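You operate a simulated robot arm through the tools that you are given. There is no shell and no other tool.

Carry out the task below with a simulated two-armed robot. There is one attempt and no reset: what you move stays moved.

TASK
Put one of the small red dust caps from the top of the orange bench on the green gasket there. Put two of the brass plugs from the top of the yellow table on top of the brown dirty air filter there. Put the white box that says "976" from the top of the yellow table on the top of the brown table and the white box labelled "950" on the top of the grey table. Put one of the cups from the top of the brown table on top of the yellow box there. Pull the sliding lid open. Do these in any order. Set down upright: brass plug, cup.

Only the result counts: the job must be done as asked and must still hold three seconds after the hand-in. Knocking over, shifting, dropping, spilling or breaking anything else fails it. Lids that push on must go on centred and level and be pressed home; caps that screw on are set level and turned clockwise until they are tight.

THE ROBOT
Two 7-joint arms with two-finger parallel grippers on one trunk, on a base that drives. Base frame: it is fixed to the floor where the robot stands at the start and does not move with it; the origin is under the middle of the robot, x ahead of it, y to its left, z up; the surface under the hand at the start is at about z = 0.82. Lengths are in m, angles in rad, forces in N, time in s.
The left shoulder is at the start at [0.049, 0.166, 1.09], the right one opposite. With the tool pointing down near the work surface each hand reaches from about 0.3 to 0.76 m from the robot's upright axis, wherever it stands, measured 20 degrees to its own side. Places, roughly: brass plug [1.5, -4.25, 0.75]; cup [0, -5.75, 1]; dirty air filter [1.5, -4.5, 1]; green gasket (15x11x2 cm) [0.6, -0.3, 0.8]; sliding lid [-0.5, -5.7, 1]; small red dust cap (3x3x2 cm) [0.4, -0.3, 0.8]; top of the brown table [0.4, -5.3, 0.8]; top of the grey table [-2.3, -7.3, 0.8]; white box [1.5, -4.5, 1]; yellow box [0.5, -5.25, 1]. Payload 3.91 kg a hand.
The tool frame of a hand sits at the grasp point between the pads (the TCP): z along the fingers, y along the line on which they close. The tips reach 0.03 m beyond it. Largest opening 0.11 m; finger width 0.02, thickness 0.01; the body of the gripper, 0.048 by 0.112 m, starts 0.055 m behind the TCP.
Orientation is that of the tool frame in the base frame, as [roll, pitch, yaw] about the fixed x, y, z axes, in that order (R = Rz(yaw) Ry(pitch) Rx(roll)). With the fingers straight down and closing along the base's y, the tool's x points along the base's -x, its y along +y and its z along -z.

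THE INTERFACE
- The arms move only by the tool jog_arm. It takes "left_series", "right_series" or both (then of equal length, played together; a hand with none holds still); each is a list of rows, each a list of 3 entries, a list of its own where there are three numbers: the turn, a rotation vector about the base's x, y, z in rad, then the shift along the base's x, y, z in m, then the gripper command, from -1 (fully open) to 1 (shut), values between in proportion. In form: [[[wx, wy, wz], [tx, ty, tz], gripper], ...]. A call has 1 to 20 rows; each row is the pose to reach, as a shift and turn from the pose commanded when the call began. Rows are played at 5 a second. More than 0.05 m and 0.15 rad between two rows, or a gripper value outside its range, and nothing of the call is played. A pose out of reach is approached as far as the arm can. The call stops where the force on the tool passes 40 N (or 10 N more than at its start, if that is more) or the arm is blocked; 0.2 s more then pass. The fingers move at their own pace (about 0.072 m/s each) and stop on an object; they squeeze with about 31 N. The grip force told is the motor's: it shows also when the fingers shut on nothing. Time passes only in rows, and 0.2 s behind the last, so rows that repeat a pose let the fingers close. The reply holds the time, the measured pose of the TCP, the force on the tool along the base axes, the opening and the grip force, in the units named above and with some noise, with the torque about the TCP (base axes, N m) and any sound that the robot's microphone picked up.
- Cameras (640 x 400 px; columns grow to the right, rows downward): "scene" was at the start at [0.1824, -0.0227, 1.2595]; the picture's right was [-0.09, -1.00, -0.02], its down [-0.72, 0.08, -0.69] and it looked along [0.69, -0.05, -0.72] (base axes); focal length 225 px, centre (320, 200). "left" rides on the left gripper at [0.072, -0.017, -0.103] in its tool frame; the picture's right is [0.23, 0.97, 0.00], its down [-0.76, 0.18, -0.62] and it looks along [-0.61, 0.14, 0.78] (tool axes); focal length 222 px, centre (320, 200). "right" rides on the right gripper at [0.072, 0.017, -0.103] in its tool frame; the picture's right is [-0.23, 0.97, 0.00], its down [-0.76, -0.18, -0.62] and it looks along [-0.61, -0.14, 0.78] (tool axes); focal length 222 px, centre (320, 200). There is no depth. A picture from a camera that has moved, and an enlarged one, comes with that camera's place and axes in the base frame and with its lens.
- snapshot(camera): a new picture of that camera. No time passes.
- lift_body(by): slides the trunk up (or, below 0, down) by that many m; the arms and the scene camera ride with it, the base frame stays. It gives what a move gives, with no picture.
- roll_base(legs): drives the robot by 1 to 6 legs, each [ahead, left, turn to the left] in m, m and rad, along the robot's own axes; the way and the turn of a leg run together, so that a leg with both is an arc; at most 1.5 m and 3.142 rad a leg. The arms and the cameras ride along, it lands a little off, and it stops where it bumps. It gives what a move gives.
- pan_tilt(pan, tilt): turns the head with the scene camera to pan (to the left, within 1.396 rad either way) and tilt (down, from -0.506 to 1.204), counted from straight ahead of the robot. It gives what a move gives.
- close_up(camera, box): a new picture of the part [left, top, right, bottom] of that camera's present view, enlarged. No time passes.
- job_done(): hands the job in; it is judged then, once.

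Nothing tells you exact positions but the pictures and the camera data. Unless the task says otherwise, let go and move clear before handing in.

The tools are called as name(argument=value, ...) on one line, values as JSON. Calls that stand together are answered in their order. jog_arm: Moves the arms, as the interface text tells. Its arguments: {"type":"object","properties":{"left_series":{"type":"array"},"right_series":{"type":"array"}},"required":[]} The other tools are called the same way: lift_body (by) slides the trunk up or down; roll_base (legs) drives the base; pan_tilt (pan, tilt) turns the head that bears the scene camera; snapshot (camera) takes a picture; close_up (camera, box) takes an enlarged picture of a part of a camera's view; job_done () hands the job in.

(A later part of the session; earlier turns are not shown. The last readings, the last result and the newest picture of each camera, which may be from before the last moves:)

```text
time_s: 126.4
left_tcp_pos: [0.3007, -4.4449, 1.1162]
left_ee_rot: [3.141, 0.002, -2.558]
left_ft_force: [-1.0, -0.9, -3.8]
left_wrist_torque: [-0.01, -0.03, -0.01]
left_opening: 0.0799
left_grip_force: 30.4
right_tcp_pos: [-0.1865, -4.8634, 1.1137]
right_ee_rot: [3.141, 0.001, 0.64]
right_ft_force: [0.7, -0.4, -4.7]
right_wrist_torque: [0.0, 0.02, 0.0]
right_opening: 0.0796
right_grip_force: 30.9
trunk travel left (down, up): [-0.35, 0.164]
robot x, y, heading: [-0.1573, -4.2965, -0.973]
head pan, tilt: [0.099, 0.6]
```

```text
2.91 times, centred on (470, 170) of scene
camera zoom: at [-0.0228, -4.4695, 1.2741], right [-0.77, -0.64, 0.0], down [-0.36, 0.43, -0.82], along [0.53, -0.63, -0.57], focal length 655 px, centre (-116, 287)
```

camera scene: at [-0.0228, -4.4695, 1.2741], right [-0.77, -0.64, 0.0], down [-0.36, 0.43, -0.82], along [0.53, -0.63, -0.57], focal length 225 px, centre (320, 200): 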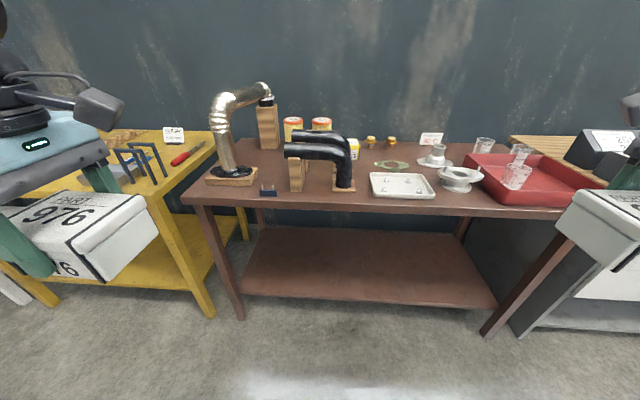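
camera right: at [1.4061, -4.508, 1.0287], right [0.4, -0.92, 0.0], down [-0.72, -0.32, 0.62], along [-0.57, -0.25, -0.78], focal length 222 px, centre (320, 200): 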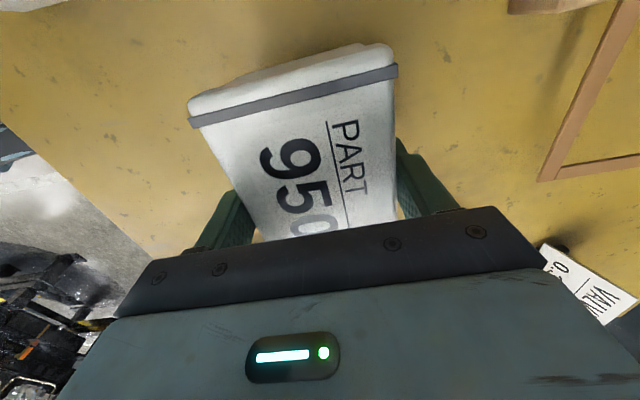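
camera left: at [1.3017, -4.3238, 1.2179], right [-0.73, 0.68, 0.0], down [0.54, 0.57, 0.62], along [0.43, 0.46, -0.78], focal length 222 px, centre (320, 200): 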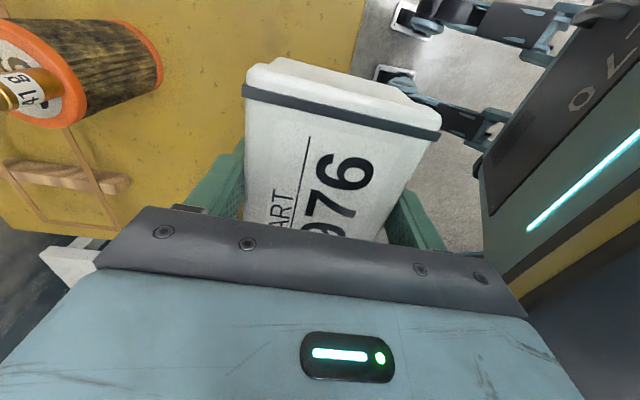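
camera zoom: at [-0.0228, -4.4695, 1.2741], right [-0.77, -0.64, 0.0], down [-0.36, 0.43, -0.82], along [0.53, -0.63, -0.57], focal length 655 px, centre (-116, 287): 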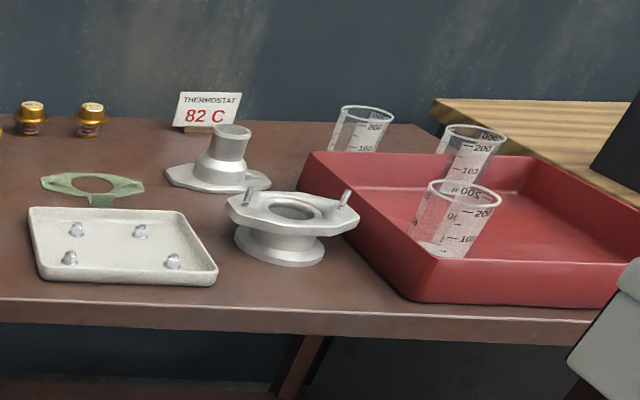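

The brown table is crowded: hoses and a copper pipe on the left, a tray, gasket and flanges in the middle, and the red tray with cups on the right. I'll move right and closer to measure the free spots for box 976.

roll_base(legs=[[0, -0.45, 0], [0.3, 0, 0]])

pan_tilt(pan=0.1, tilt=0.75)

snapshot(camera="scene")

pan_tilt(pan=-0.4, tilt=0.75)

snapshot(camera="scene")

```text
time_s: 132.6
left_tcp_pos: [0.0988, -4.9463, 1.1174]
left_ee_rot: [3.14, 0.001, -2.557]
left_ft_force: [0.2, 0.2, -4.4]
left_wrist_torque: [-0.03, -0.02, 0.0]
left_opening: 0.0798
left_grip_force: 30.8
right_tcp_pos: [-0.389, -5.3658, 1.113]
right_ee_rot: [-3.141, 0.001, 0.643]
right_ft_force: [-0.1, -0.4, -5.3]
right_wrist_torque: [-0.01, 0.02, -0.04]
right_opening: 0.0799
right_grip_force: 31.4
trunk travel left (down, up): [-0.35, 0.164]
robot x, y, heading: [-0.3545, -4.7917, -0.969]
head pan, tilt: [0.099, 0.6]
```

```text
time_s: 133.3
left_tcp_pos: [0.0988, -4.9448, 1.1168]
left_ee_rot: [3.139, 0.002, -2.557]
left_ft_force: [0.3, -0.6, -4.2]
left_wrist_torque: [0.03, 0.0, -0.01]
left_opening: 0.0796
left_grip_force: 31.6
right_tcp_pos: [-0.3882, -5.3648, 1.1134]
right_ee_rot: [3.141, 0.0, 0.643]
right_ft_force: [1.3, 0.3, -4.6]
right_wrist_torque: [-0.01, -0.01, 0.0]
right_opening: 0.0798
right_grip_force: 31.0
trunk travel left (down, up): [-0.35, 0.164]
robot x, y, heading: [-0.3563, -4.7978, -0.97]
head pan, tilt: [0.099, 0.75]
```

```text
taken
camera scene: at [-0.2288, -4.9666, 1.2612], right [-0.77, -0.64, 0.0], down [-0.44, 0.52, -0.73], along [0.47, -0.56, -0.68], focal length 225 px, centre (320, 200)
```

scene: 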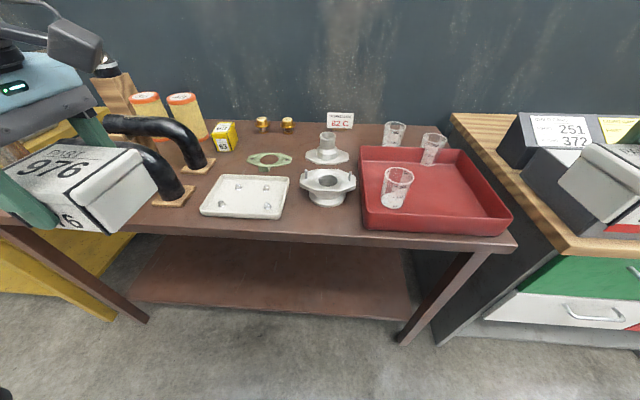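

```text
time_s: 134.2
left_tcp_pos: [0.0983, -4.9459, 1.1155]
left_ee_rot: [3.14, 0.001, -2.558]
left_ft_force: [0.5, 0.2, -4.5]
left_wrist_torque: [-0.02, 0.0, -0.01]
left_opening: 0.0799
left_grip_force: 30.7
right_tcp_pos: [-0.3891, -5.3658, 1.1138]
right_ee_rot: [3.141, 0.0, 0.642]
right_ft_force: [0.8, 0.1, -4.5]
right_wrist_torque: [0.04, 0.07, -0.02]
right_opening: 0.0798
right_grip_force: 30.7
trunk travel left (down, up): [-0.35, 0.164]
robot x, y, heading: [-0.3623, -4.7963, -0.97]
head pan, tilt: [-0.4, 0.75]
```

```text
taken
camera scene: at [-0.2655, -4.9844, 1.2612], right [-0.98, -0.2, 0.0], down [-0.14, 0.67, -0.73], along [0.15, -0.72, -0.68], focal length 225 px, centre (320, 200)
```

scene: 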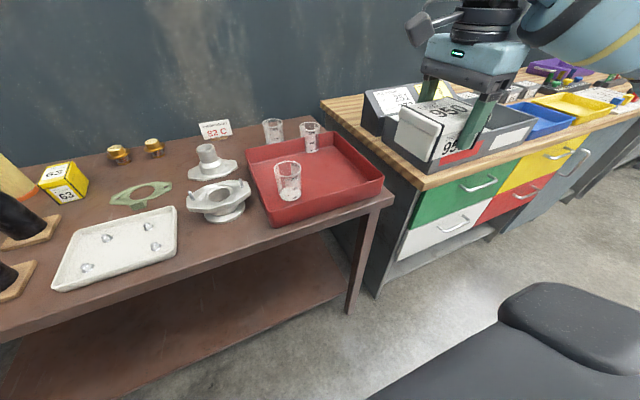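

On the cabinet to the right there's a dark grey box that may have the sliding lid. I'll zoom there and onto the table centre.

close_up(camera="scene", box=[340, 40, 560, 200])

close_up(camera="scene", box=[30, 100, 400, 300])

snapshot(camera="right")

```text
2.50 times, centred on (450, 120) of scene
camera zoom: at [-0.2655, -4.9844, 1.2612], right [-0.98, -0.2, 0.0], down [-0.14, 0.67, -0.73], along [0.15, -0.72, -0.68], focal length 563 px, centre (-5, 400)
```

zoom: 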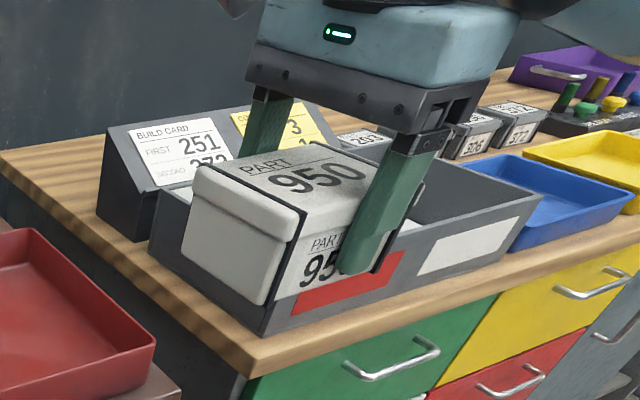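

```text
1.73 times, centred on (215, 200) of scene
camera zoom: at [-0.2655, -4.9844, 1.2612], right [-0.98, -0.2, 0.0], down [-0.14, 0.67, -0.73], along [0.15, -0.72, -0.68], focal length 389 px, centre (502, 200)
```

zoom: 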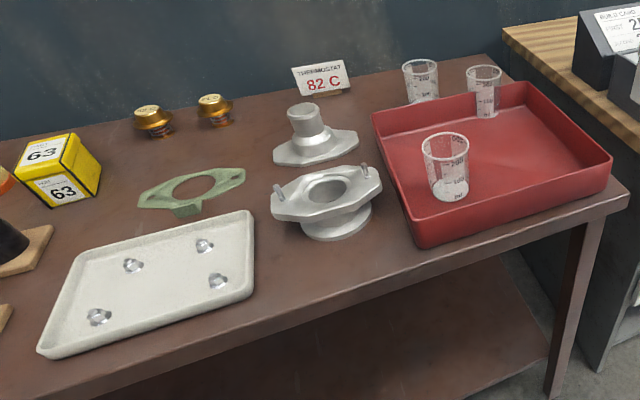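

```text
taken
camera right: at [-0.3207, -5.3358, 1.2176], right [0.4, -0.92, 0.0], down [-0.72, -0.31, 0.62], along [-0.57, -0.25, -0.78], focal length 222 px, centre (320, 200)
```

right: 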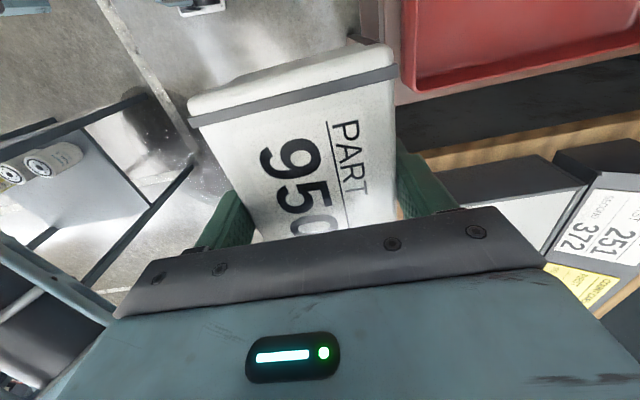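

The best free spot for box 976 is at the front edge, between the white tray and the red tray, just in front of the flange. I'll pull the right hand back, creep forward 7 cm, and bring box 976 over that spot.

jog_arm(right_series=[[[0, 0, 0], [-0.02, 0.03, 0.01], 1], [[0, 0, 0], [-0.04, 0.058, 0.02], 1], [[0, 0, 0], [-0.051, 0.074, 0.02], 1]])

roll_base(legs=[[0.07, 0, 0]])

jog_arm(left_series=[[[0, 0, 0], [-0.03, -0.03, 0], 1], [[0, 0, 0], [-0.06, -0.06, 0], 1], [[0, 0, 0], [-0.09, -0.09, 0], 1], [[0, 0, 0], [-0.12, -0.12, 0], 1], [[0, 0, 0], [-0.14, -0.15, 0], 1], [[0, 0, 0], [-0.15, -0.18, 0], 1], [[0, 0, 0], [-0.153, -0.2, -0.02], 1], [[0, 0, 0], [-0.153, -0.2, -0.05], 1], [[0, 0, 0], [-0.153, -0.2, -0.05], 1]])

snapshot(camera="scene")

snapshot(camera="left")

```text
time_s: 135.0
left_tcp_pos: [0.0995, -4.9455, 1.116]
left_ee_rot: [3.138, 0.001, -2.556]
left_ft_force: [-1.4, -1.1, -3.5]
left_wrist_torque: [-0.03, -0.02, 0.0]
left_opening: 0.0799
left_grip_force: 31.3
right_tcp_pos: [-0.44, -5.2908, 1.1342]
right_ee_rot: [-3.139, -0.003, 0.641]
right_ft_force: [-0.3, 0.2, -4.5]
right_wrist_torque: [-0.03, -0.01, 0.02]
right_opening: 0.08
right_grip_force: 31.5
trunk travel left (down, up): [-0.35, 0.164]
robot x, y, heading: [-0.3584, -4.7989, -0.97]
head pan, tilt: [-0.4, 0.75]
```

```text
time_s: 136.0
left_tcp_pos: [0.1391, -5.0036, 1.1155]
left_ee_rot: [3.14, 0.003, -2.556]
left_ft_force: [0.1, -0.3, -4.7]
left_wrist_torque: [-0.03, 0.02, 0.01]
left_opening: 0.0797
left_grip_force: 31.1
right_tcp_pos: [-0.3998, -5.349, 1.1329]
right_ee_rot: [3.141, -0.001, 0.642]
right_ft_force: [-0.6, -0.1, -5.6]
right_wrist_torque: [-0.04, 0.03, 0.01]
right_opening: 0.0798
right_grip_force: 31.2
trunk travel left (down, up): [-0.35, 0.164]
robot x, y, heading: [-0.3197, -4.8542, -0.973]
head pan, tilt: [-0.4, 0.75]
```

```text
time_s: 138.0
left_tcp_pos: [-0.0143, -5.2027, 1.0652]
left_ee_rot: [3.14, 0.002, -2.555]
left_ft_force: [-0.4, 0.5, -3.9]
left_wrist_torque: [0.03, -0.04, -0.04]
left_opening: 0.0798
left_grip_force: 30.9
right_tcp_pos: [-0.4001, -5.3485, 1.1336]
right_ee_rot: [-3.14, -0.002, 0.644]
right_ft_force: [0.1, -0.1, -5.3]
right_wrist_torque: [-0.04, 0.01, 0.01]
right_opening: 0.0798
right_grip_force: 31.4
trunk travel left (down, up): [-0.35, 0.164]
robot x, y, heading: [-0.318, -4.8532, -0.968]
head pan, tilt: [-0.4, 0.75]
```

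```text
taken
camera scene: at [-0.2269, -5.0416, 1.2612], right [-0.98, -0.2, 0.0], down [-0.14, 0.67, -0.73], along [0.15, -0.72, -0.68], focal length 225 px, centre (320, 200)
```

scene: 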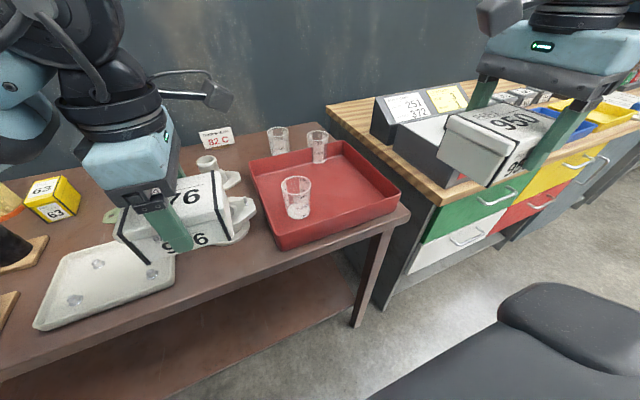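

```text
taken
camera left: at [-0.0657, -5.2585, 1.1674], right [-0.73, 0.69, 0.0], down [0.54, 0.57, 0.62], along [0.43, 0.45, -0.78], focal length 222 px, centre (320, 200)
```

left: 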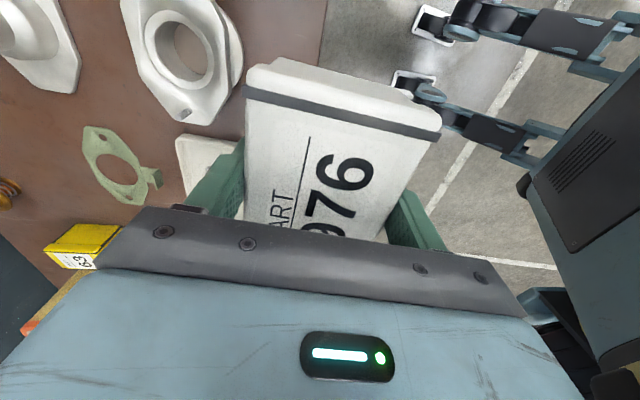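

The front spot is too shallow, but there's a clear rectangle further back, between the gasket and the brass thermostats (about [0.37, -5.42]). I'll raise the left hand, turn it back to neutral, and move closer.

jog_arm(left_series=[[[0, 0, 0], [0, 0.01, 0.03], 1], [[0, 0, -0.14], [0, 0.03, 0.05], 1], [[0, 0, -0.28], [0.01, 0.05, 0.05], 1], [[0, 0, -0.42], [0.03, 0.06, 0.05], 1], [[0, 0, -0.56], [0.05, 0.07, 0.05], 1], [[0, 0, -0.7], [0.07, 0.08, 0.05], 1], [[0, 0, -0.84], [0.09, 0.095, 0.05], 1], [[0, 0, -0.98], [0.11, 0.11, 0.05], 1], [[0, 0, -1.12], [0.13, 0.12, 0.05], 1], [[0, 0, -1.26], [0.15, 0.13, 0.05], 1], [[0, 0, -1.4], [0.17, 0.14, 0.05], 1], [[0, 0, -1.54], [0.17, 0.14, 0.05], 1], [[0, 0, -1.558], [0.17, 0.14, 0.05], 1]])

roll_base(legs=[[0.1, 0, 0]])

roll_base(legs=[[0.09, 0, 0]])

pan_tilt(pan=0.2, tilt=0.8)

snapshot(camera="scene")

snapshot(camera="left")

snapshot(camera="right")

```text
time_s: 140.8
left_tcp_pos: [0.1577, -5.0627, 1.1168]
left_ee_rot: [3.141, 0.001, 2.167]
left_ft_force: [-0.7, 0.3, -5.0]
left_wrist_torque: [0.03, 0.0, 0.01]
left_opening: 0.08
left_grip_force: 30.7
right_tcp_pos: [-0.4009, -5.3482, 1.1334]
right_ee_rot: [-3.141, 0.0, 0.642]
right_ft_force: [-0.4, -0.1, -4.9]
right_wrist_torque: [0.0, 0.03, 0.05]
right_opening: 0.0798
right_grip_force: 31.0
trunk travel left (down, up): [-0.35, 0.164]
robot x, y, heading: [-0.3163, -4.8564, -0.965]
head pan, tilt: [-0.4, 0.75]
```

```text
time_s: 142.0
left_tcp_pos: [0.2113, -5.1435, 1.1165]
left_ee_rot: [-3.141, 0.001, 2.17]
left_ft_force: [0.9, 0.1, -4.0]
left_wrist_torque: [-0.02, 0.01, 0.01]
left_opening: 0.0797
left_grip_force: 31.9
right_tcp_pos: [-0.3447, -5.4311, 1.1342]
right_ee_rot: [-3.141, -0.002, 0.641]
right_ft_force: [0.2, 0.0, -4.2]
right_wrist_torque: [0.01, -0.01, -0.01]
right_opening: 0.0797
right_grip_force: 30.8
trunk travel left (down, up): [-0.35, 0.164]
robot x, y, heading: [-0.2614, -4.9348, -0.97]
head pan, tilt: [-0.4, 0.75]
```

```text
time_s: 143.1
left_tcp_pos: [0.2615, -5.2176, 1.1169]
left_ee_rot: [3.14, 0.001, 2.17]
left_ft_force: [0.0, 0.4, -4.3]
left_wrist_torque: [-0.01, 0.0, 0.04]
left_opening: 0.0799
left_grip_force: 31.0
right_tcp_pos: [-0.2949, -5.5042, 1.1339]
right_ee_rot: [-3.141, -0.001, 0.642]
right_ft_force: [0.3, -0.5, -4.9]
right_wrist_torque: [-0.01, 0.03, -0.01]
right_opening: 0.0799
right_grip_force: 30.7
trunk travel left (down, up): [-0.35, 0.164]
robot x, y, heading: [-0.2119, -5.0076, -0.972]
head pan, tilt: [-0.4, 0.75]
```

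```text
time_s: 144.1
left_tcp_pos: [0.2606, -5.2167, 1.1161]
left_ee_rot: [3.14, 0.001, 2.17]
left_ft_force: [0.1, 0.3, -4.6]
left_wrist_torque: [-0.03, 0.04, 0.0]
left_opening: 0.0799
left_grip_force: 31.0
right_tcp_pos: [-0.2969, -5.5028, 1.1326]
right_ee_rot: [3.142, -0.002, 0.643]
right_ft_force: [0.1, 0.4, -5.2]
right_wrist_torque: [-0.02, 0.01, 0.0]
right_opening: 0.0796
right_grip_force: 31.3
trunk travel left (down, up): [-0.35, 0.164]
robot x, y, heading: [-0.2111, -5.0078, -0.972]
head pan, tilt: [0.201, 0.799]
```

```text
taken
camera scene: at [-0.0793, -5.1711, 1.2572], right [-0.7, -0.72, 0.0], down [-0.51, 0.5, -0.7], along [0.5, -0.49, -0.72], focal length 225 px, centre (320, 200)
```

scene: 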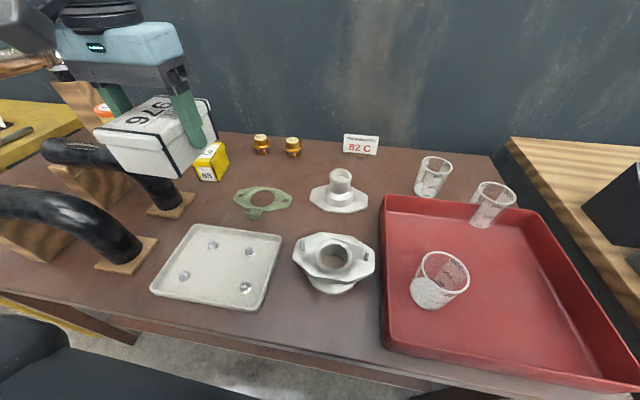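

```text
taken
camera left: at [0.2064, -5.1675, 1.2182], right [0.68, 0.74, 0.0], down [0.57, -0.53, 0.62], along [0.46, -0.42, -0.78], focal length 222 px, centre (320, 200)
```

left: 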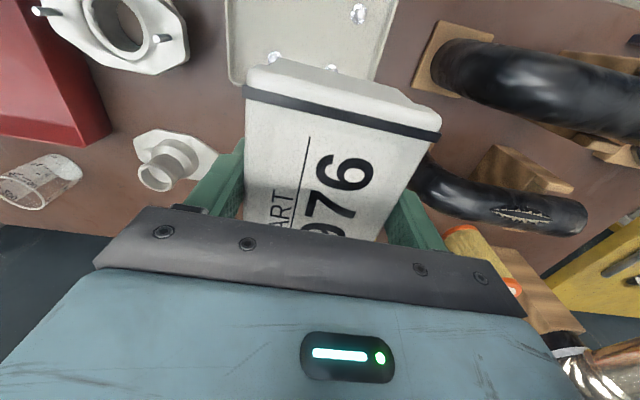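

```text
taken
camera right: at [-0.2262, -5.4735, 1.2377], right [0.4, -0.92, 0.0], down [-0.72, -0.31, 0.62], along [-0.57, -0.25, -0.78], focal length 222 px, centre (320, 200)
```

right: 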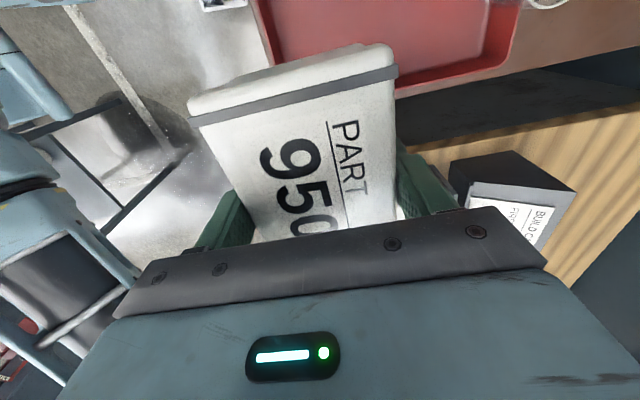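

I'll zoom on the target spot to measure precisely.

close_up(camera="scene", box=[180, 120, 400, 260])

```text
2.86 times, centred on (290, 190) of scene
camera zoom: at [-0.0793, -5.1711, 1.2572], right [-0.7, -0.72, 0.0], down [-0.51, 0.5, -0.7], along [0.5, -0.49, -0.72], focal length 643 px, centre (406, 229)
```

zoom: 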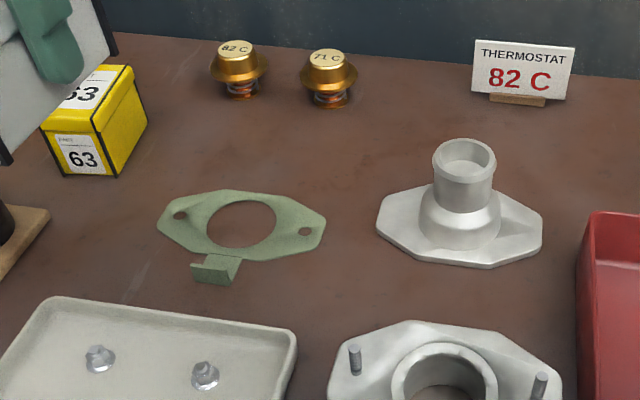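

The rear rectangle is only about 12 cm deep. I'll recheck the front gap between the two trays from this closer view before choosing.

close_up(camera="scene", box=[230, 220, 410, 380])

pan_tilt(pan=0.6, tilt=0.9)

snapshot(camera="scene")

```text
2.50 times, centred on (320, 300) of scene
camera zoom: at [-0.0793, -5.1711, 1.2572], right [-0.7, -0.72, 0.0], down [-0.51, 0.5, -0.7], along [0.5, -0.49, -0.72], focal length 563 px, centre (320, -50)
```

zoom: 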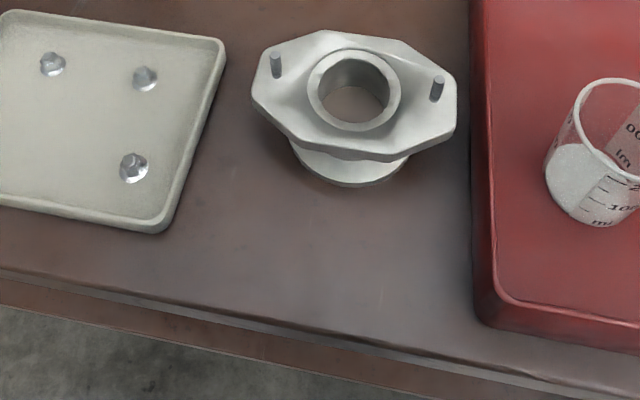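

```text
time_s: 144.9
left_tcp_pos: [0.2605, -5.2176, 1.1167]
left_ee_rot: [3.14, 0.001, 2.17]
left_ft_force: [0.5, 0.5, -4.8]
left_wrist_torque: [0.01, -0.05, -0.03]
left_opening: 0.0798
left_grip_force: 30.4
right_tcp_pos: [-0.295, -5.5023, 1.1341]
right_ee_rot: [-3.141, -0.001, 0.643]
right_ft_force: [0.2, 0.1, -5.0]
right_wrist_torque: [0.01, 0.03, -0.02]
right_opening: 0.0798
right_grip_force: 31.1
trunk travel left (down, up): [-0.35, 0.164]
robot x, y, heading: [-0.2124, -5.0124, -0.97]
head pan, tilt: [0.6, 0.901]
```

```text
taken
camera scene: at [-0.0668, -5.1422, 1.2493], right [-0.36, -0.93, 0.0], down [-0.73, 0.28, -0.62], along [0.58, -0.22, -0.78], focal length 225 px, centre (320, 200)
```

scene: 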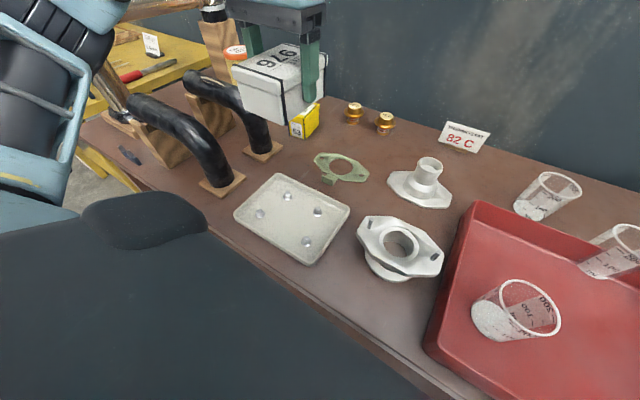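

The front gap measures about 9 cm deep by 21 cm wide, so box 976 fits there with its long side along the edge; I'll watch the clearance to the flange as I lower it. Backing up 16 cm and turning the left hand again.

roll_base(legs=[[-0.16, 0, 0]])

jog_arm(left_series=[[[0, 0, 0.14], [0, 0, 0], 1], [[0, 0, 0.28], [-0.01, 0, 0], 1], [[0, 0, 0.42], [-0.02, -0.01, 0], 1], [[0, 0, 0.56], [-0.035, -0.02, 0], 1], [[0, 0, 0.7], [-0.05, -0.03, 0], 1], [[0, 0, 0.84], [-0.065, -0.04, 0], 1], [[0, 0, 0.98], [-0.08, -0.05, 0], 1], [[0, 0, 1.12], [-0.095, -0.06, 0], 1], [[0, 0, 1.26], [-0.11, -0.07, 0], 1], [[0, 0, 1.4], [-0.125, -0.08, 0], 1], [[0, 0, 1.54], [-0.135, -0.1, 0], 1], [[0, 0, 1.575], [-0.14, -0.12, 0], 1], [[0, 0, 1.575], [-0.14, -0.12, 0], 1]])

pan_tilt(pan=-0.1, tilt=0.85)

snapshot(camera="scene")

```text
time_s: 146.3
left_tcp_pos: [0.1701, -5.0856, 1.1158]
left_ee_rot: [3.141, 0.001, 2.169]
left_ft_force: [0.3, 0.9, -4.8]
left_wrist_torque: [-0.01, -0.02, 0.01]
left_opening: 0.0798
left_grip_force: 31.4
right_tcp_pos: [-0.3856, -5.3721, 1.134]
right_ee_rot: [3.141, -0.002, 0.642]
right_ft_force: [-0.5, 1.2, -4.3]
right_wrist_torque: [-0.03, 0.02, -0.01]
right_opening: 0.0795
right_grip_force: 30.9
trunk travel left (down, up): [-0.35, 0.164]
robot x, y, heading: [-0.3013, -4.874, -0.97]
head pan, tilt: [0.6, 0.901]
```

```text
time_s: 149.1
left_tcp_pos: [0.032, -5.2056, 1.1158]
left_ee_rot: [3.138, 0.001, -2.54]
left_ft_force: [0.0, 0.5, -4.7]
left_wrist_torque: [-0.03, -0.04, 0.0]
left_opening: 0.0797
left_grip_force: 31.0
right_tcp_pos: [-0.3845, -5.3707, 1.1334]
right_ee_rot: [-3.141, -0.002, 0.64]
right_ft_force: [0.1, -0.5, -4.8]
right_wrist_torque: [-0.03, 0.04, -0.03]
right_opening: 0.0799
right_grip_force: 31.1
trunk travel left (down, up): [-0.35, 0.164]
robot x, y, heading: [-0.3005, -4.8753, -0.967]
head pan, tilt: [0.6, 0.901]
```

```text
time_s: 150.2
left_tcp_pos: [0.0316, -5.2062, 1.1163]
left_ee_rot: [3.14, 0.002, -2.539]
left_ft_force: [0.7, 0.2, -4.5]
left_wrist_torque: [0.01, 0.01, 0.0]
left_opening: 0.0798
left_grip_force: 31.2
right_tcp_pos: [-0.3845, -5.3731, 1.1335]
right_ee_rot: [-3.141, -0.001, 0.64]
right_ft_force: [0.2, 0.3, -4.9]
right_wrist_torque: [-0.04, -0.01, -0.03]
right_opening: 0.0798
right_grip_force: 31.0
trunk travel left (down, up): [-0.35, 0.164]
robot x, y, heading: [-0.3012, -4.8782, -0.973]
head pan, tilt: [-0.099, 0.85]
```

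```text
taken
camera scene: at [-0.1892, -5.0528, 1.2532], right [-0.88, -0.48, 0.0], down [-0.36, 0.66, -0.66], along [0.32, -0.58, -0.75], focal length 225 px, centre (320, 200)
```

scene: 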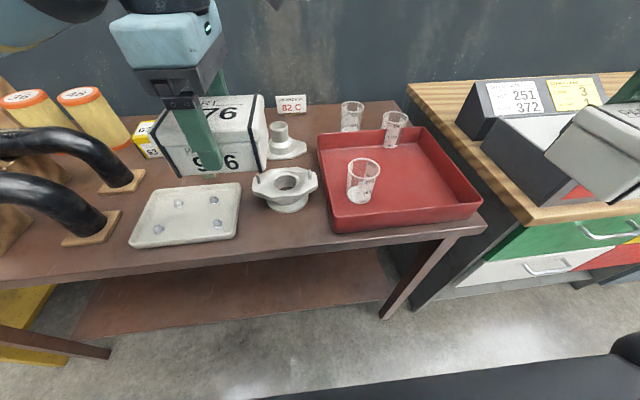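

Now I'll lower box 976 toward the gap, stopping about 6 cm above the table to check clearances.

jog_arm(left_series=[[[0, 0, 0], [-0.011, 0, -0.04], 1], [[0, 0, 0], [-0.011, 0, -0.08], 1], [[0, 0, 0], [-0.011, 0, -0.12], 1], [[0, 0, 0], [-0.011, 0, -0.16], 1], [[0, 0, 0], [-0.011, 0, -0.166], 1], [[0, 0, 0], [-0.011, 0, -0.166], 1]])

close_up(camera="scene", box=[120, 80, 360, 280])

snapshot(camera="left")

```text
time_s: 151.6
left_tcp_pos: [0.0197, -5.2078, 0.9492]
left_ee_rot: [3.139, 0.003, -2.54]
left_ft_force: [-0.7, 0.0, -3.4]
left_wrist_torque: [0.01, 0.01, 0.01]
left_opening: 0.0798
left_grip_force: 31.2
right_tcp_pos: [-0.3848, -5.3726, 1.1329]
right_ee_rot: [3.141, -0.002, 0.641]
right_ft_force: [0.1, -0.3, -4.6]
right_wrist_torque: [0.01, 0.02, -0.01]
right_opening: 0.0797
right_grip_force: 31.3
trunk travel left (down, up): [-0.35, 0.164]
robot x, y, heading: [-0.3029, -4.8765, -0.972]
head pan, tilt: [-0.099, 0.85]
```

```text
2.00 times, centred on (240, 180) of scene
camera zoom: at [-0.1893, -5.0529, 1.2532], right [-0.88, -0.48, 0.0], down [-0.36, 0.66, -0.66], along [0.32, -0.58, -0.75], focal length 450 px, centre (480, 240)
```

zoom: 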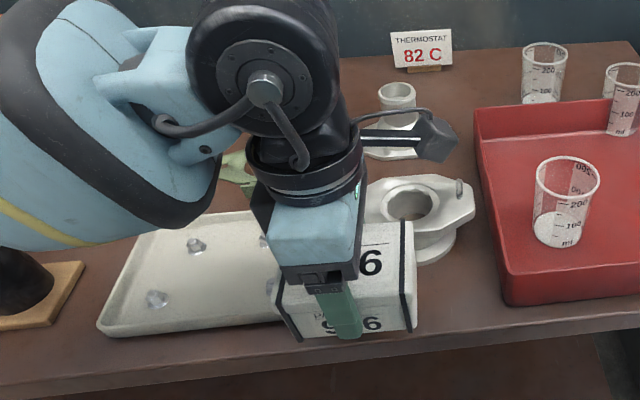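

```text
taken
camera left: at [-0.0298, -5.263, 1.0515], right [-0.74, 0.67, 0.0], down [0.53, 0.58, 0.62], along [0.42, 0.46, -0.78], focal length 222 px, centre (320, 200)
```

left: 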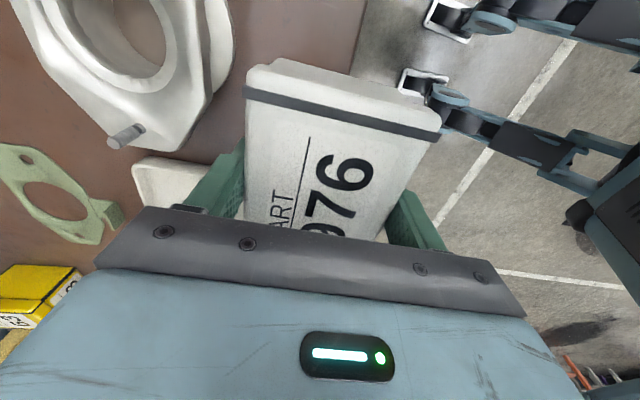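

The gap between table edge and flange is about 8.2 cm by the wrist camera, so I'll let the box overhang the front edge by about 1.5 cm. Shifting slightly and lowering to just above the table.

jog_arm(left_series=[[[0, 0, 0], [0, -0.007, 0], 1], [[0, 0, 0], [-0.0003, -0.0136, 0], 1], [[0, 0, 0], [-0.0003, -0.0136, -0.02], 1], [[0, 0, 0], [-0.0003, -0.0136, -0.04], 1], [[0, 0, 0], [-0.0003, -0.0136, -0.045], 1], [[0, 0, 0], [-0.0003, -0.0136, -0.045], 1]])

close_up(camera="scene", box=[180, 120, 380, 260])

snapshot(camera="left")

```text
time_s: 153.0
left_tcp_pos: [0.0193, -5.2211, 0.9053]
left_ee_rot: [3.139, 0.002, -2.539]
left_ft_force: [-0.6, -0.2, -4.3]
left_wrist_torque: [0.02, 0.03, -0.05]
left_opening: 0.0796
left_grip_force: 31.0
right_tcp_pos: [-0.3848, -5.3729, 1.1319]
right_ee_rot: [3.141, -0.003, 0.64]
right_ft_force: [-0.8, 0.6, -4.0]
right_wrist_torque: [-0.02, -0.01, -0.05]
right_opening: 0.0797
right_grip_force: 31.0
trunk travel left (down, up): [-0.35, 0.164]
robot x, y, heading: [-0.3004, -4.8754, -0.975]
head pan, tilt: [-0.099, 0.85]
```

```text
2.86 times, centred on (280, 190) of scene
camera zoom: at [-0.1893, -5.0528, 1.2532], right [-0.88, -0.48, 0.0], down [-0.36, 0.66, -0.66], along [0.32, -0.58, -0.75], focal length 643 px, centre (434, 229)
```

zoom: 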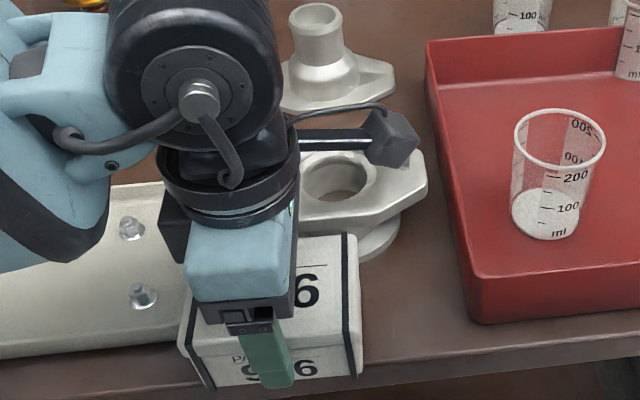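

```text
taken
camera left: at [-0.0302, -5.2764, 1.0066], right [-0.74, 0.67, 0.0], down [0.53, 0.58, 0.62], along [0.42, 0.46, -0.78], focal length 222 px, centre (320, 200)
```

left: 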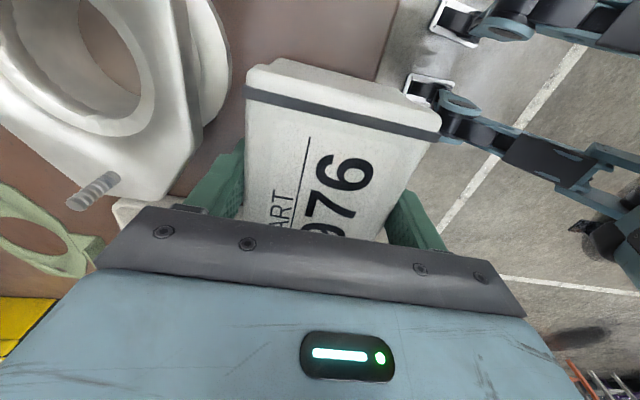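

About 2 cm overhang now; there's room to move 6 mm further in. Shifting and then lowering until contact.

jog_arm(left_series=[[[0, 0, 0], [0.0034, -0.005, 0], 1], [[0, 0, 0], [0.0034, -0.005, -0.006], 1], [[0, 0, 0], [0.0034, -0.005, -0.01], 1], [[0, 0, 0], [0.0034, -0.005, -0.01], 1]])

jog_arm(left_series=[[[0, 0, 0], [0, 0, -0.001], 1], [[0, 0, 0], [0, 0, -0.002], 1], [[0, 0, 0], [0, 0, -0.003], 1]])

close_up(camera="scene", box=[180, 120, 380, 260])

```text
time_s: 154.0
left_tcp_pos: [0.0243, -5.2256, 0.8961]
left_ee_rot: [3.142, 0.002, -2.541]
left_ft_force: [0.0, 1.0, -1.4]
left_wrist_torque: [-0.19, 0.07, -0.01]
left_opening: 0.08
left_grip_force: 31.1
right_tcp_pos: [-0.3848, -5.3716, 1.1333]
right_ee_rot: [-3.141, -0.002, 0.64]
right_ft_force: [-0.6, 0.2, -4.8]
right_wrist_torque: [0.0, 0.04, 0.0]
right_opening: 0.0797
right_grip_force: 31.1
trunk travel left (down, up): [-0.35, 0.164]
robot x, y, heading: [-0.3004, -4.8806, -0.978]
head pan, tilt: [-0.099, 0.85]
```

```text
time_s: 154.8
left_tcp_pos: [0.0236, -5.225, 0.895]
left_ee_rot: [-3.138, -0.001, -2.54]
left_ft_force: [4.1, -0.9, 25.8]
left_wrist_torque: [0.79, 0.41, -0.1]
left_opening: 0.08
left_grip_force: 30.6
right_tcp_pos: [-0.3851, -5.3722, 1.1337]
right_ee_rot: [3.139, -0.001, 0.641]
right_ft_force: [-0.6, 0.1, -4.2]
right_wrist_torque: [-0.01, -0.03, -0.02]
right_opening: 0.08
right_grip_force: 30.8
trunk travel left (down, up): [-0.35, 0.164]
robot x, y, heading: [-0.3032, -4.8773, -0.969]
head pan, tilt: [-0.099, 0.85]
```

```text
2.86 times, centred on (280, 190) of scene
camera zoom: at [-0.1901, -5.0515, 1.2537], right [-0.88, -0.48, 0.0], down [-0.36, 0.66, -0.66], along [0.32, -0.58, -0.75], focal length 643 px, centre (434, 229)
```

zoom: 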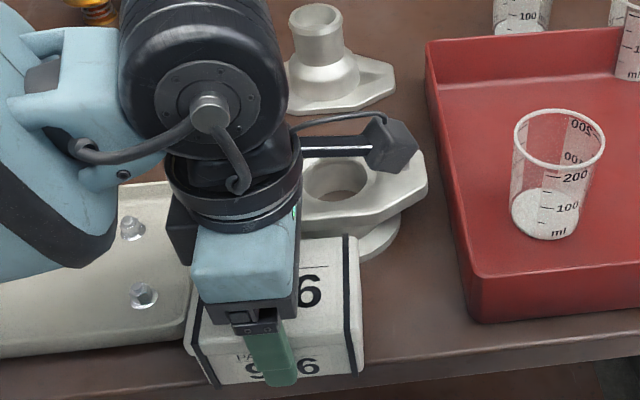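

The box is firmly on the table (25 N). I'll ease off 2 mm, open the fingers just a few millimetres and lift away.

jog_arm(left_series=[[[0, 0, 0], [0, 0, 0.002], 1], [[0, 0, 0], [0, 0, 0.002], 0.2], [[0, 0, 0], [0, 0, 0.002], -0.4], [[0, 0, 0], [0, 0, 0.002], -0.55], [[0, 0, 0], [0, 0, 0.002], -0.55], [[0, 0, 0], [0, 0, 0.015], -0.55], [[0, 0, 0], [0, 0, 0.04], -0.55], [[0, 0, 0], [0, 0, 0.08], -0.55], [[0, 0, 0], [0, 0, 0.12], -0.55], [[0, 0, 0], [0, 0, 0.12], -0.55]])

close_up(camera="scene", box=[180, 120, 380, 260])

snapshot(camera="left")

```text
time_s: 157.0
left_tcp_pos: [0.0234, -5.2254, 1.0125]
left_ee_rot: [3.139, 0.002, -2.539]
left_ft_force: [-0.7, -0.5, -0.4]
left_wrist_torque: [-0.01, 0.0, 0.0]
left_opening: 0.0851
left_grip_force: 0.1
right_tcp_pos: [-0.3843, -5.3719, 1.1334]
right_ee_rot: [3.141, -0.002, 0.64]
right_ft_force: [-0.4, -0.1, -4.2]
right_wrist_torque: [-0.01, 0.09, 0.01]
right_opening: 0.0797
right_grip_force: 30.9
trunk travel left (down, up): [-0.35, 0.164]
robot x, y, heading: [-0.3011, -4.8782, -0.971]
head pan, tilt: [-0.099, 0.85]
```

```text
2.86 times, centred on (280, 190) of scene
camera zoom: at [-0.1893, -5.0527, 1.2532], right [-0.88, -0.48, 0.0], down [-0.36, 0.66, -0.66], along [0.32, -0.58, -0.75], focal length 643 px, centre (434, 229)
```

zoom: 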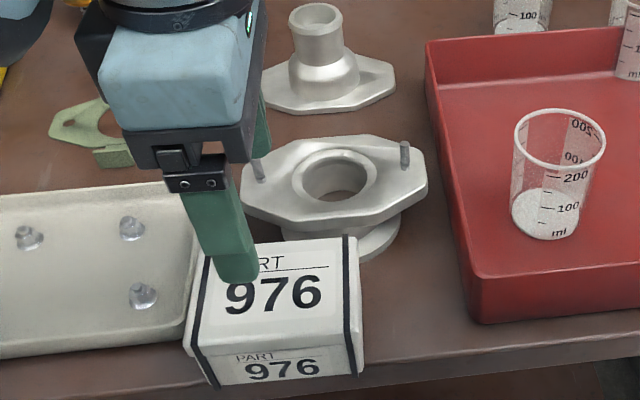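

```text
taken
camera left: at [-0.0262, -5.2811, 1.1145], right [-0.74, 0.67, 0.0], down [0.53, 0.58, 0.62], along [0.42, 0.46, -0.78], focal length 222 px, centre (320, 200)
```

left: 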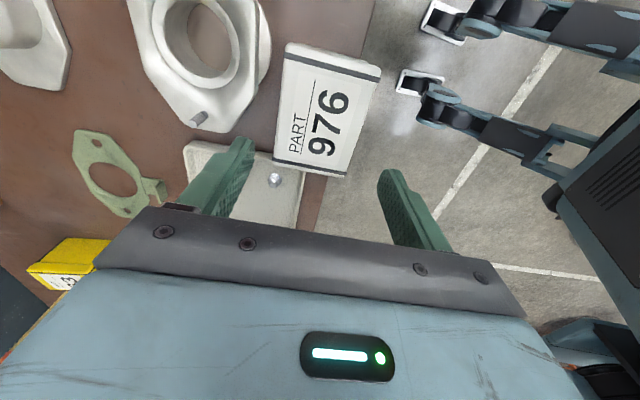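

Box 976 rests level at the brown table's front edge, clear of the tray and flange. Now I'll lift the left hand away, back off, and look right toward the grey table.

jog_arm(left_series=[[[0, 0, 0], [0, 0, 0.04], -0.55], [[0, 0, 0], [0, 0, 0.08], -0.55], [[0, 0, -0.14], [0, 0.02, 0.105], -0.6], [[0, 0, -0.28], [0.01, 0.04, 0.105], -0.7], [[0, 0, -0.42], [0.03, 0.06, 0.105], -0.8], [[0, 0, -0.56], [0.05, 0.08, 0.105], -1], [[0, 0, -0.7], [0.07, 0.1, 0.105], -1], [[0, 0, -0.84], [0.08, 0.12, 0.105], -1], [[0, 0, -0.98], [0.09, 0.14, 0.105], -1], [[0, 0, -1.12], [0.1, 0.16, 0.105], -1], [[0, 0, -1.26], [0.11, 0.18, 0.105], -1], [[0, 0, -1.4], [0.12, 0.19, 0.105], -1], [[0, 0, -1.54], [0.12, 0.2, 0.105], -1], [[0, 0, -1.573], [0.12, 0.2, 0.105], -1]])

roll_base(legs=[[-0.4, 0, 0]])

pan_tilt(pan=-1.3, tilt=0.35)

snapshot(camera="scene")

pan_tilt(pan=-0.6, tilt=0.35)

snapshot(camera="scene")

```text
time_s: 160.0
left_tcp_pos: [0.1435, -5.0269, 1.1175]
left_ee_rot: [3.139, 0.001, 2.17]
left_ft_force: [-0.6, 0.9, 0.1]
left_wrist_torque: [0.01, -0.01, 0.0]
left_opening: 0.1098
left_grip_force: 0.1
right_tcp_pos: [-0.3853, -5.3713, 1.1344]
right_ee_rot: [3.141, -0.002, 0.64]
right_ft_force: [-0.4, -0.2, -4.4]
right_wrist_torque: [-0.01, 0.04, 0.03]
right_opening: 0.08
right_grip_force: 31.3
trunk travel left (down, up): [-0.35, 0.164]
robot x, y, heading: [-0.3017, -4.8769, -0.973]
head pan, tilt: [-0.099, 0.85]
```

```text
time_s: 162.5
left_tcp_pos: [-0.0808, -4.6977, 1.1173]
left_ee_rot: [3.139, 0.003, 2.167]
left_ft_force: [-0.2, -0.2, -0.1]
left_wrist_torque: [-0.01, -0.01, 0.02]
left_opening: 0.1101
left_grip_force: 0.1
right_tcp_pos: [-0.611, -5.0426, 1.1327]
right_ee_rot: [-3.141, -0.001, 0.639]
right_ft_force: [0.5, -0.4, -4.8]
right_wrist_torque: [0.0, 0.02, 0.01]
right_opening: 0.0798
right_grip_force: 30.9
trunk travel left (down, up): [-0.35, 0.164]
robot x, y, heading: [-0.5251, -4.5479, -0.974]
head pan, tilt: [-0.099, 0.85]
```

```text
time_s: 163.9
left_tcp_pos: [-0.0819, -4.6982, 1.1176]
left_ee_rot: [3.141, 0.003, 2.167]
left_ft_force: [-0.5, -0.9, 0.8]
left_wrist_torque: [0.0, 0.03, 0.04]
left_opening: 0.1101
left_grip_force: 0.0
right_tcp_pos: [-0.61, -5.043, 1.1339]
right_ee_rot: [3.141, -0.003, 0.639]
right_ft_force: [0.1, -0.3, -4.3]
right_wrist_torque: [-0.01, 0.02, -0.01]
right_opening: 0.0797
right_grip_force: 30.6
trunk travel left (down, up): [-0.35, 0.164]
robot x, y, heading: [-0.5284, -4.5499, -0.974]
head pan, tilt: [-1.3, 0.351]
```

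```text
taken
camera scene: at [-0.5119, -4.726, 1.2969], right [-0.76, 0.65, 0.0], down [0.22, 0.26, -0.94], along [-0.61, -0.72, -0.34], focal length 225 px, centre (320, 200)
```

scene: 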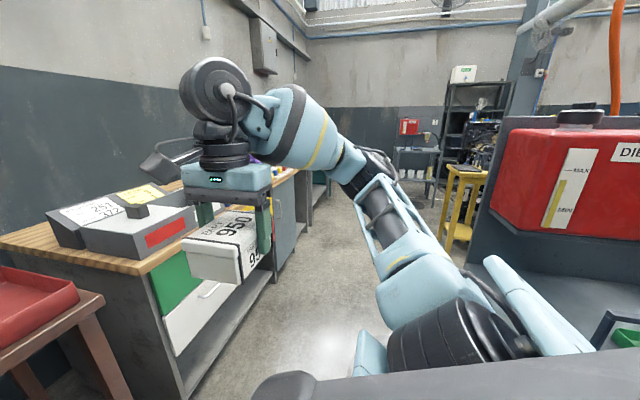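

```text
time_s: 165.0
left_tcp_pos: [-0.0813, -4.6979, 1.1173]
left_ee_rot: [3.139, 0.001, 2.169]
left_ft_force: [-0.2, -0.5, 0.2]
left_wrist_torque: [0.01, 0.01, -0.02]
left_opening: 0.1102
left_grip_force: 0.0
right_tcp_pos: [-0.6113, -5.0436, 1.1341]
right_ee_rot: [-3.14, -0.001, 0.639]
right_ft_force: [0.1, -0.7, -5.2]
right_wrist_torque: [0.0, 0.03, -0.02]
right_opening: 0.0795
right_grip_force: 31.7
trunk travel left (down, up): [-0.35, 0.164]
robot x, y, heading: [-0.5258, -4.5441, -0.973]
head pan, tilt: [-0.6, 0.351]
```

```text
taken
camera scene: at [-0.4521, -4.748, 1.2969], right [-1.0, 0.0, 0.0], down [0.0, 0.34, -0.94], along [0.0, -0.94, -0.34], focal length 225 px, centre (320, 200)
```

scene: 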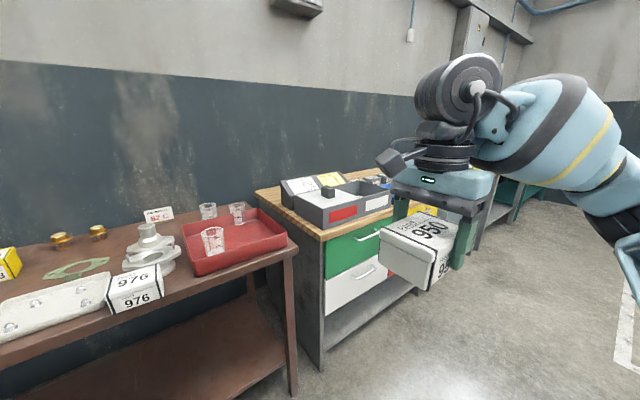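

The container on the cabinet has a grey lid with a knob and a red label — surely the sliding lid. To the right there's a red fuel tank that I must not back into, so I'll look at it more.

pan_tilt(pan=-1.39, tilt=0.0)

snapshot(camera="scene")

pan_tilt(pan=-1.39, tilt=0.7)

snapshot(camera="scene")

```text
time_s: 166.1
left_tcp_pos: [-0.0803, -4.6981, 1.1182]
left_ee_rot: [3.14, 0.002, 2.17]
left_ft_force: [-0.5, -0.4, -0.7]
left_wrist_torque: [0.01, 0.01, 0.01]
left_opening: 0.1101
left_grip_force: 0.2
right_tcp_pos: [-0.6105, -5.0425, 1.134]
right_ee_rot: [-3.141, -0.002, 0.637]
right_ft_force: [-0.5, -0.3, -4.5]
right_wrist_torque: [0.01, 0.0, 0.0]
right_opening: 0.0796
right_grip_force: 31.1
trunk travel left (down, up): [-0.35, 0.164]
robot x, y, heading: [-0.5296, -4.5474, -0.979]
head pan, tilt: [-1.389, 0.0]
```

```text
taken
camera scene: at [-0.5158, -4.7182, 1.3293], right [-0.7, 0.71, 0.0], down [0.0, 0.0, -1.0], along [-0.71, -0.7, 0.0], focal length 225 px, centre (320, 200)
```

scene: 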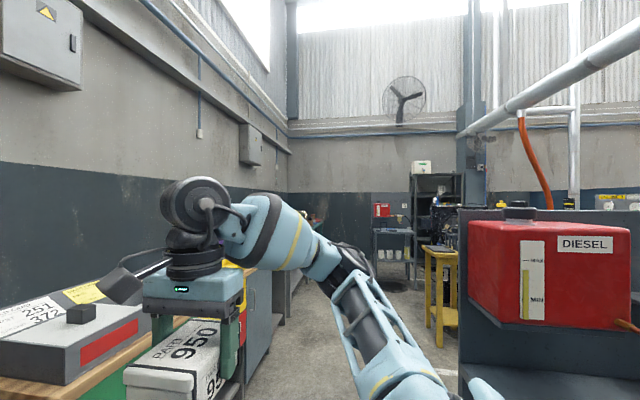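

```text
time_s: 167.2
left_tcp_pos: [-0.082, -4.6983, 1.1169]
left_ee_rot: [3.138, 0.002, 2.169]
left_ft_force: [-0.3, 0.2, 0.3]
left_wrist_torque: [0.03, -0.03, -0.02]
left_opening: 0.1101
left_grip_force: 0.1
right_tcp_pos: [-0.6115, -5.0436, 1.1323]
right_ee_rot: [3.141, -0.001, 0.639]
right_ft_force: [-0.2, 0.7, -5.9]
right_wrist_torque: [-0.03, 0.04, -0.02]
right_opening: 0.0797
right_grip_force: 30.9
trunk travel left (down, up): [-0.35, 0.164]
robot x, y, heading: [-0.5257, -4.5461, -0.974]
head pan, tilt: [-1.389, 0.7]
```

```text
taken
camera scene: at [-0.5122, -4.7145, 1.2656], right [-0.7, 0.71, 0.0], down [0.46, 0.45, -0.77], along [-0.54, -0.54, -0.64], focal length 225 px, centre (320, 200)
```

scene: 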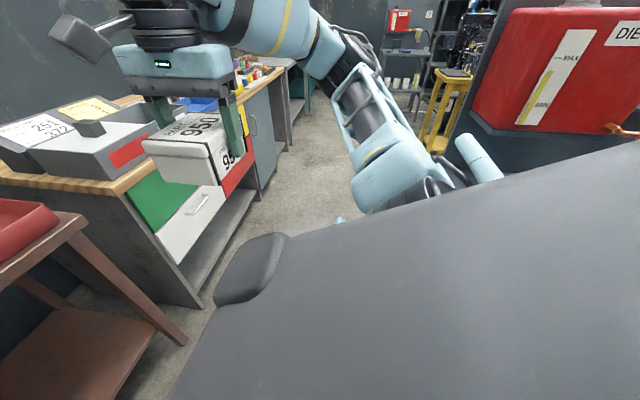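

A narrow corridor runs between the cabinets and the diesel stand. I'll move forward a bit so my back stays clear of the stand, raise the 950 box slightly, then strafe right in steps.

jog_arm(right_series=[[[0, 0, 0], [0, 0, 0.02], 1], [[0, 0, 0], [0, 0, 0.04], 1]])

roll_base(legs=[[0.3, 0, 0], [0, -0.5, 0]])

pan_tilt(pan=-1.39, tilt=0.3)

snapshot(camera="scene")

```text
time_s: 167.8
left_tcp_pos: [-0.0815, -4.6973, 1.1169]
left_ee_rot: [-3.141, -0.001, 2.169]
left_ft_force: [-0.2, -0.6, -0.4]
left_wrist_torque: [-0.03, 0.01, 0.02]
left_opening: 0.11
left_grip_force: 0.0
right_tcp_pos: [-0.6014, -5.043, 1.1639]
right_ee_rot: [-3.14, -0.001, 0.639]
right_ft_force: [0.0, 0.2, -5.1]
right_wrist_torque: [0.02, 0.04, -0.01]
right_opening: 0.0798
right_grip_force: 30.7
right hand out of reach, approached as far as the arm can: row 2
trunk travel left (down, up): [-0.35, 0.164]
robot x, y, heading: [-0.5253, -4.5475, -0.972]
head pan, tilt: [-1.389, 0.7]
```

```text
time_s: 174.2
left_tcp_pos: [-0.3178, -5.2206, 1.1175]
left_ee_rot: [3.139, 0.0, 2.174]
left_ft_force: [-0.3, 0.1, 0.1]
left_wrist_torque: [0.0, -0.01, 0.0]
left_opening: 0.11
left_grip_force: 0.2
right_tcp_pos: [-0.8348, -5.5681, 1.1624]
right_ee_rot: [-3.142, 0.0, 0.646]
right_ft_force: [1.2, 0.1, -4.7]
right_wrist_torque: [0.02, -0.01, 0.02]
right_opening: 0.0795
right_grip_force: 30.5
trunk travel left (down, up): [-0.35, 0.164]
robot x, y, heading: [-0.7631, -5.0737, -0.968]
head pan, tilt: [-1.389, 0.7]
```

```text
time_s: 175.1
left_tcp_pos: [-0.3161, -5.2187, 1.1177]
left_ee_rot: [-3.141, 0.0, 2.172]
left_ft_force: [0.1, 0.7, 0.3]
left_wrist_torque: [0.0, -0.02, -0.04]
left_opening: 0.1099
left_grip_force: 0.1
right_tcp_pos: [-0.8344, -5.5679, 1.1636]
right_ee_rot: [-3.141, -0.002, 0.647]
right_ft_force: [0.4, -0.5, -4.1]
right_wrist_torque: [0.01, -0.03, 0.01]
right_opening: 0.0797
right_grip_force: 31.3
trunk travel left (down, up): [-0.35, 0.164]
robot x, y, heading: [-0.7643, -5.0734, -0.965]
head pan, tilt: [-1.389, 0.3]
```

```text
taken
camera scene: at [-0.7536, -5.2454, 1.3016], right [-0.71, 0.71, 0.0], down [0.21, 0.21, -0.95], along [-0.68, -0.67, -0.3], focal length 225 px, centre (320, 200)
```

scene: 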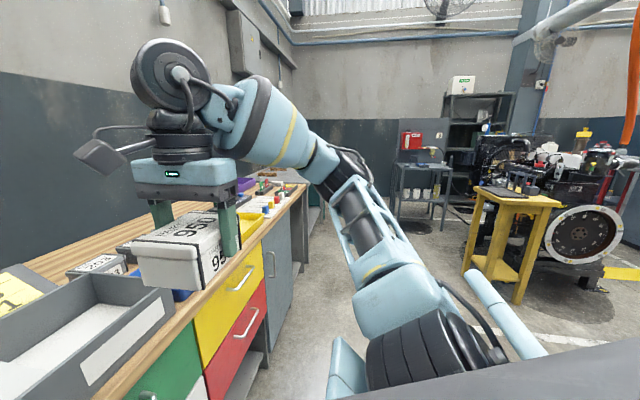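

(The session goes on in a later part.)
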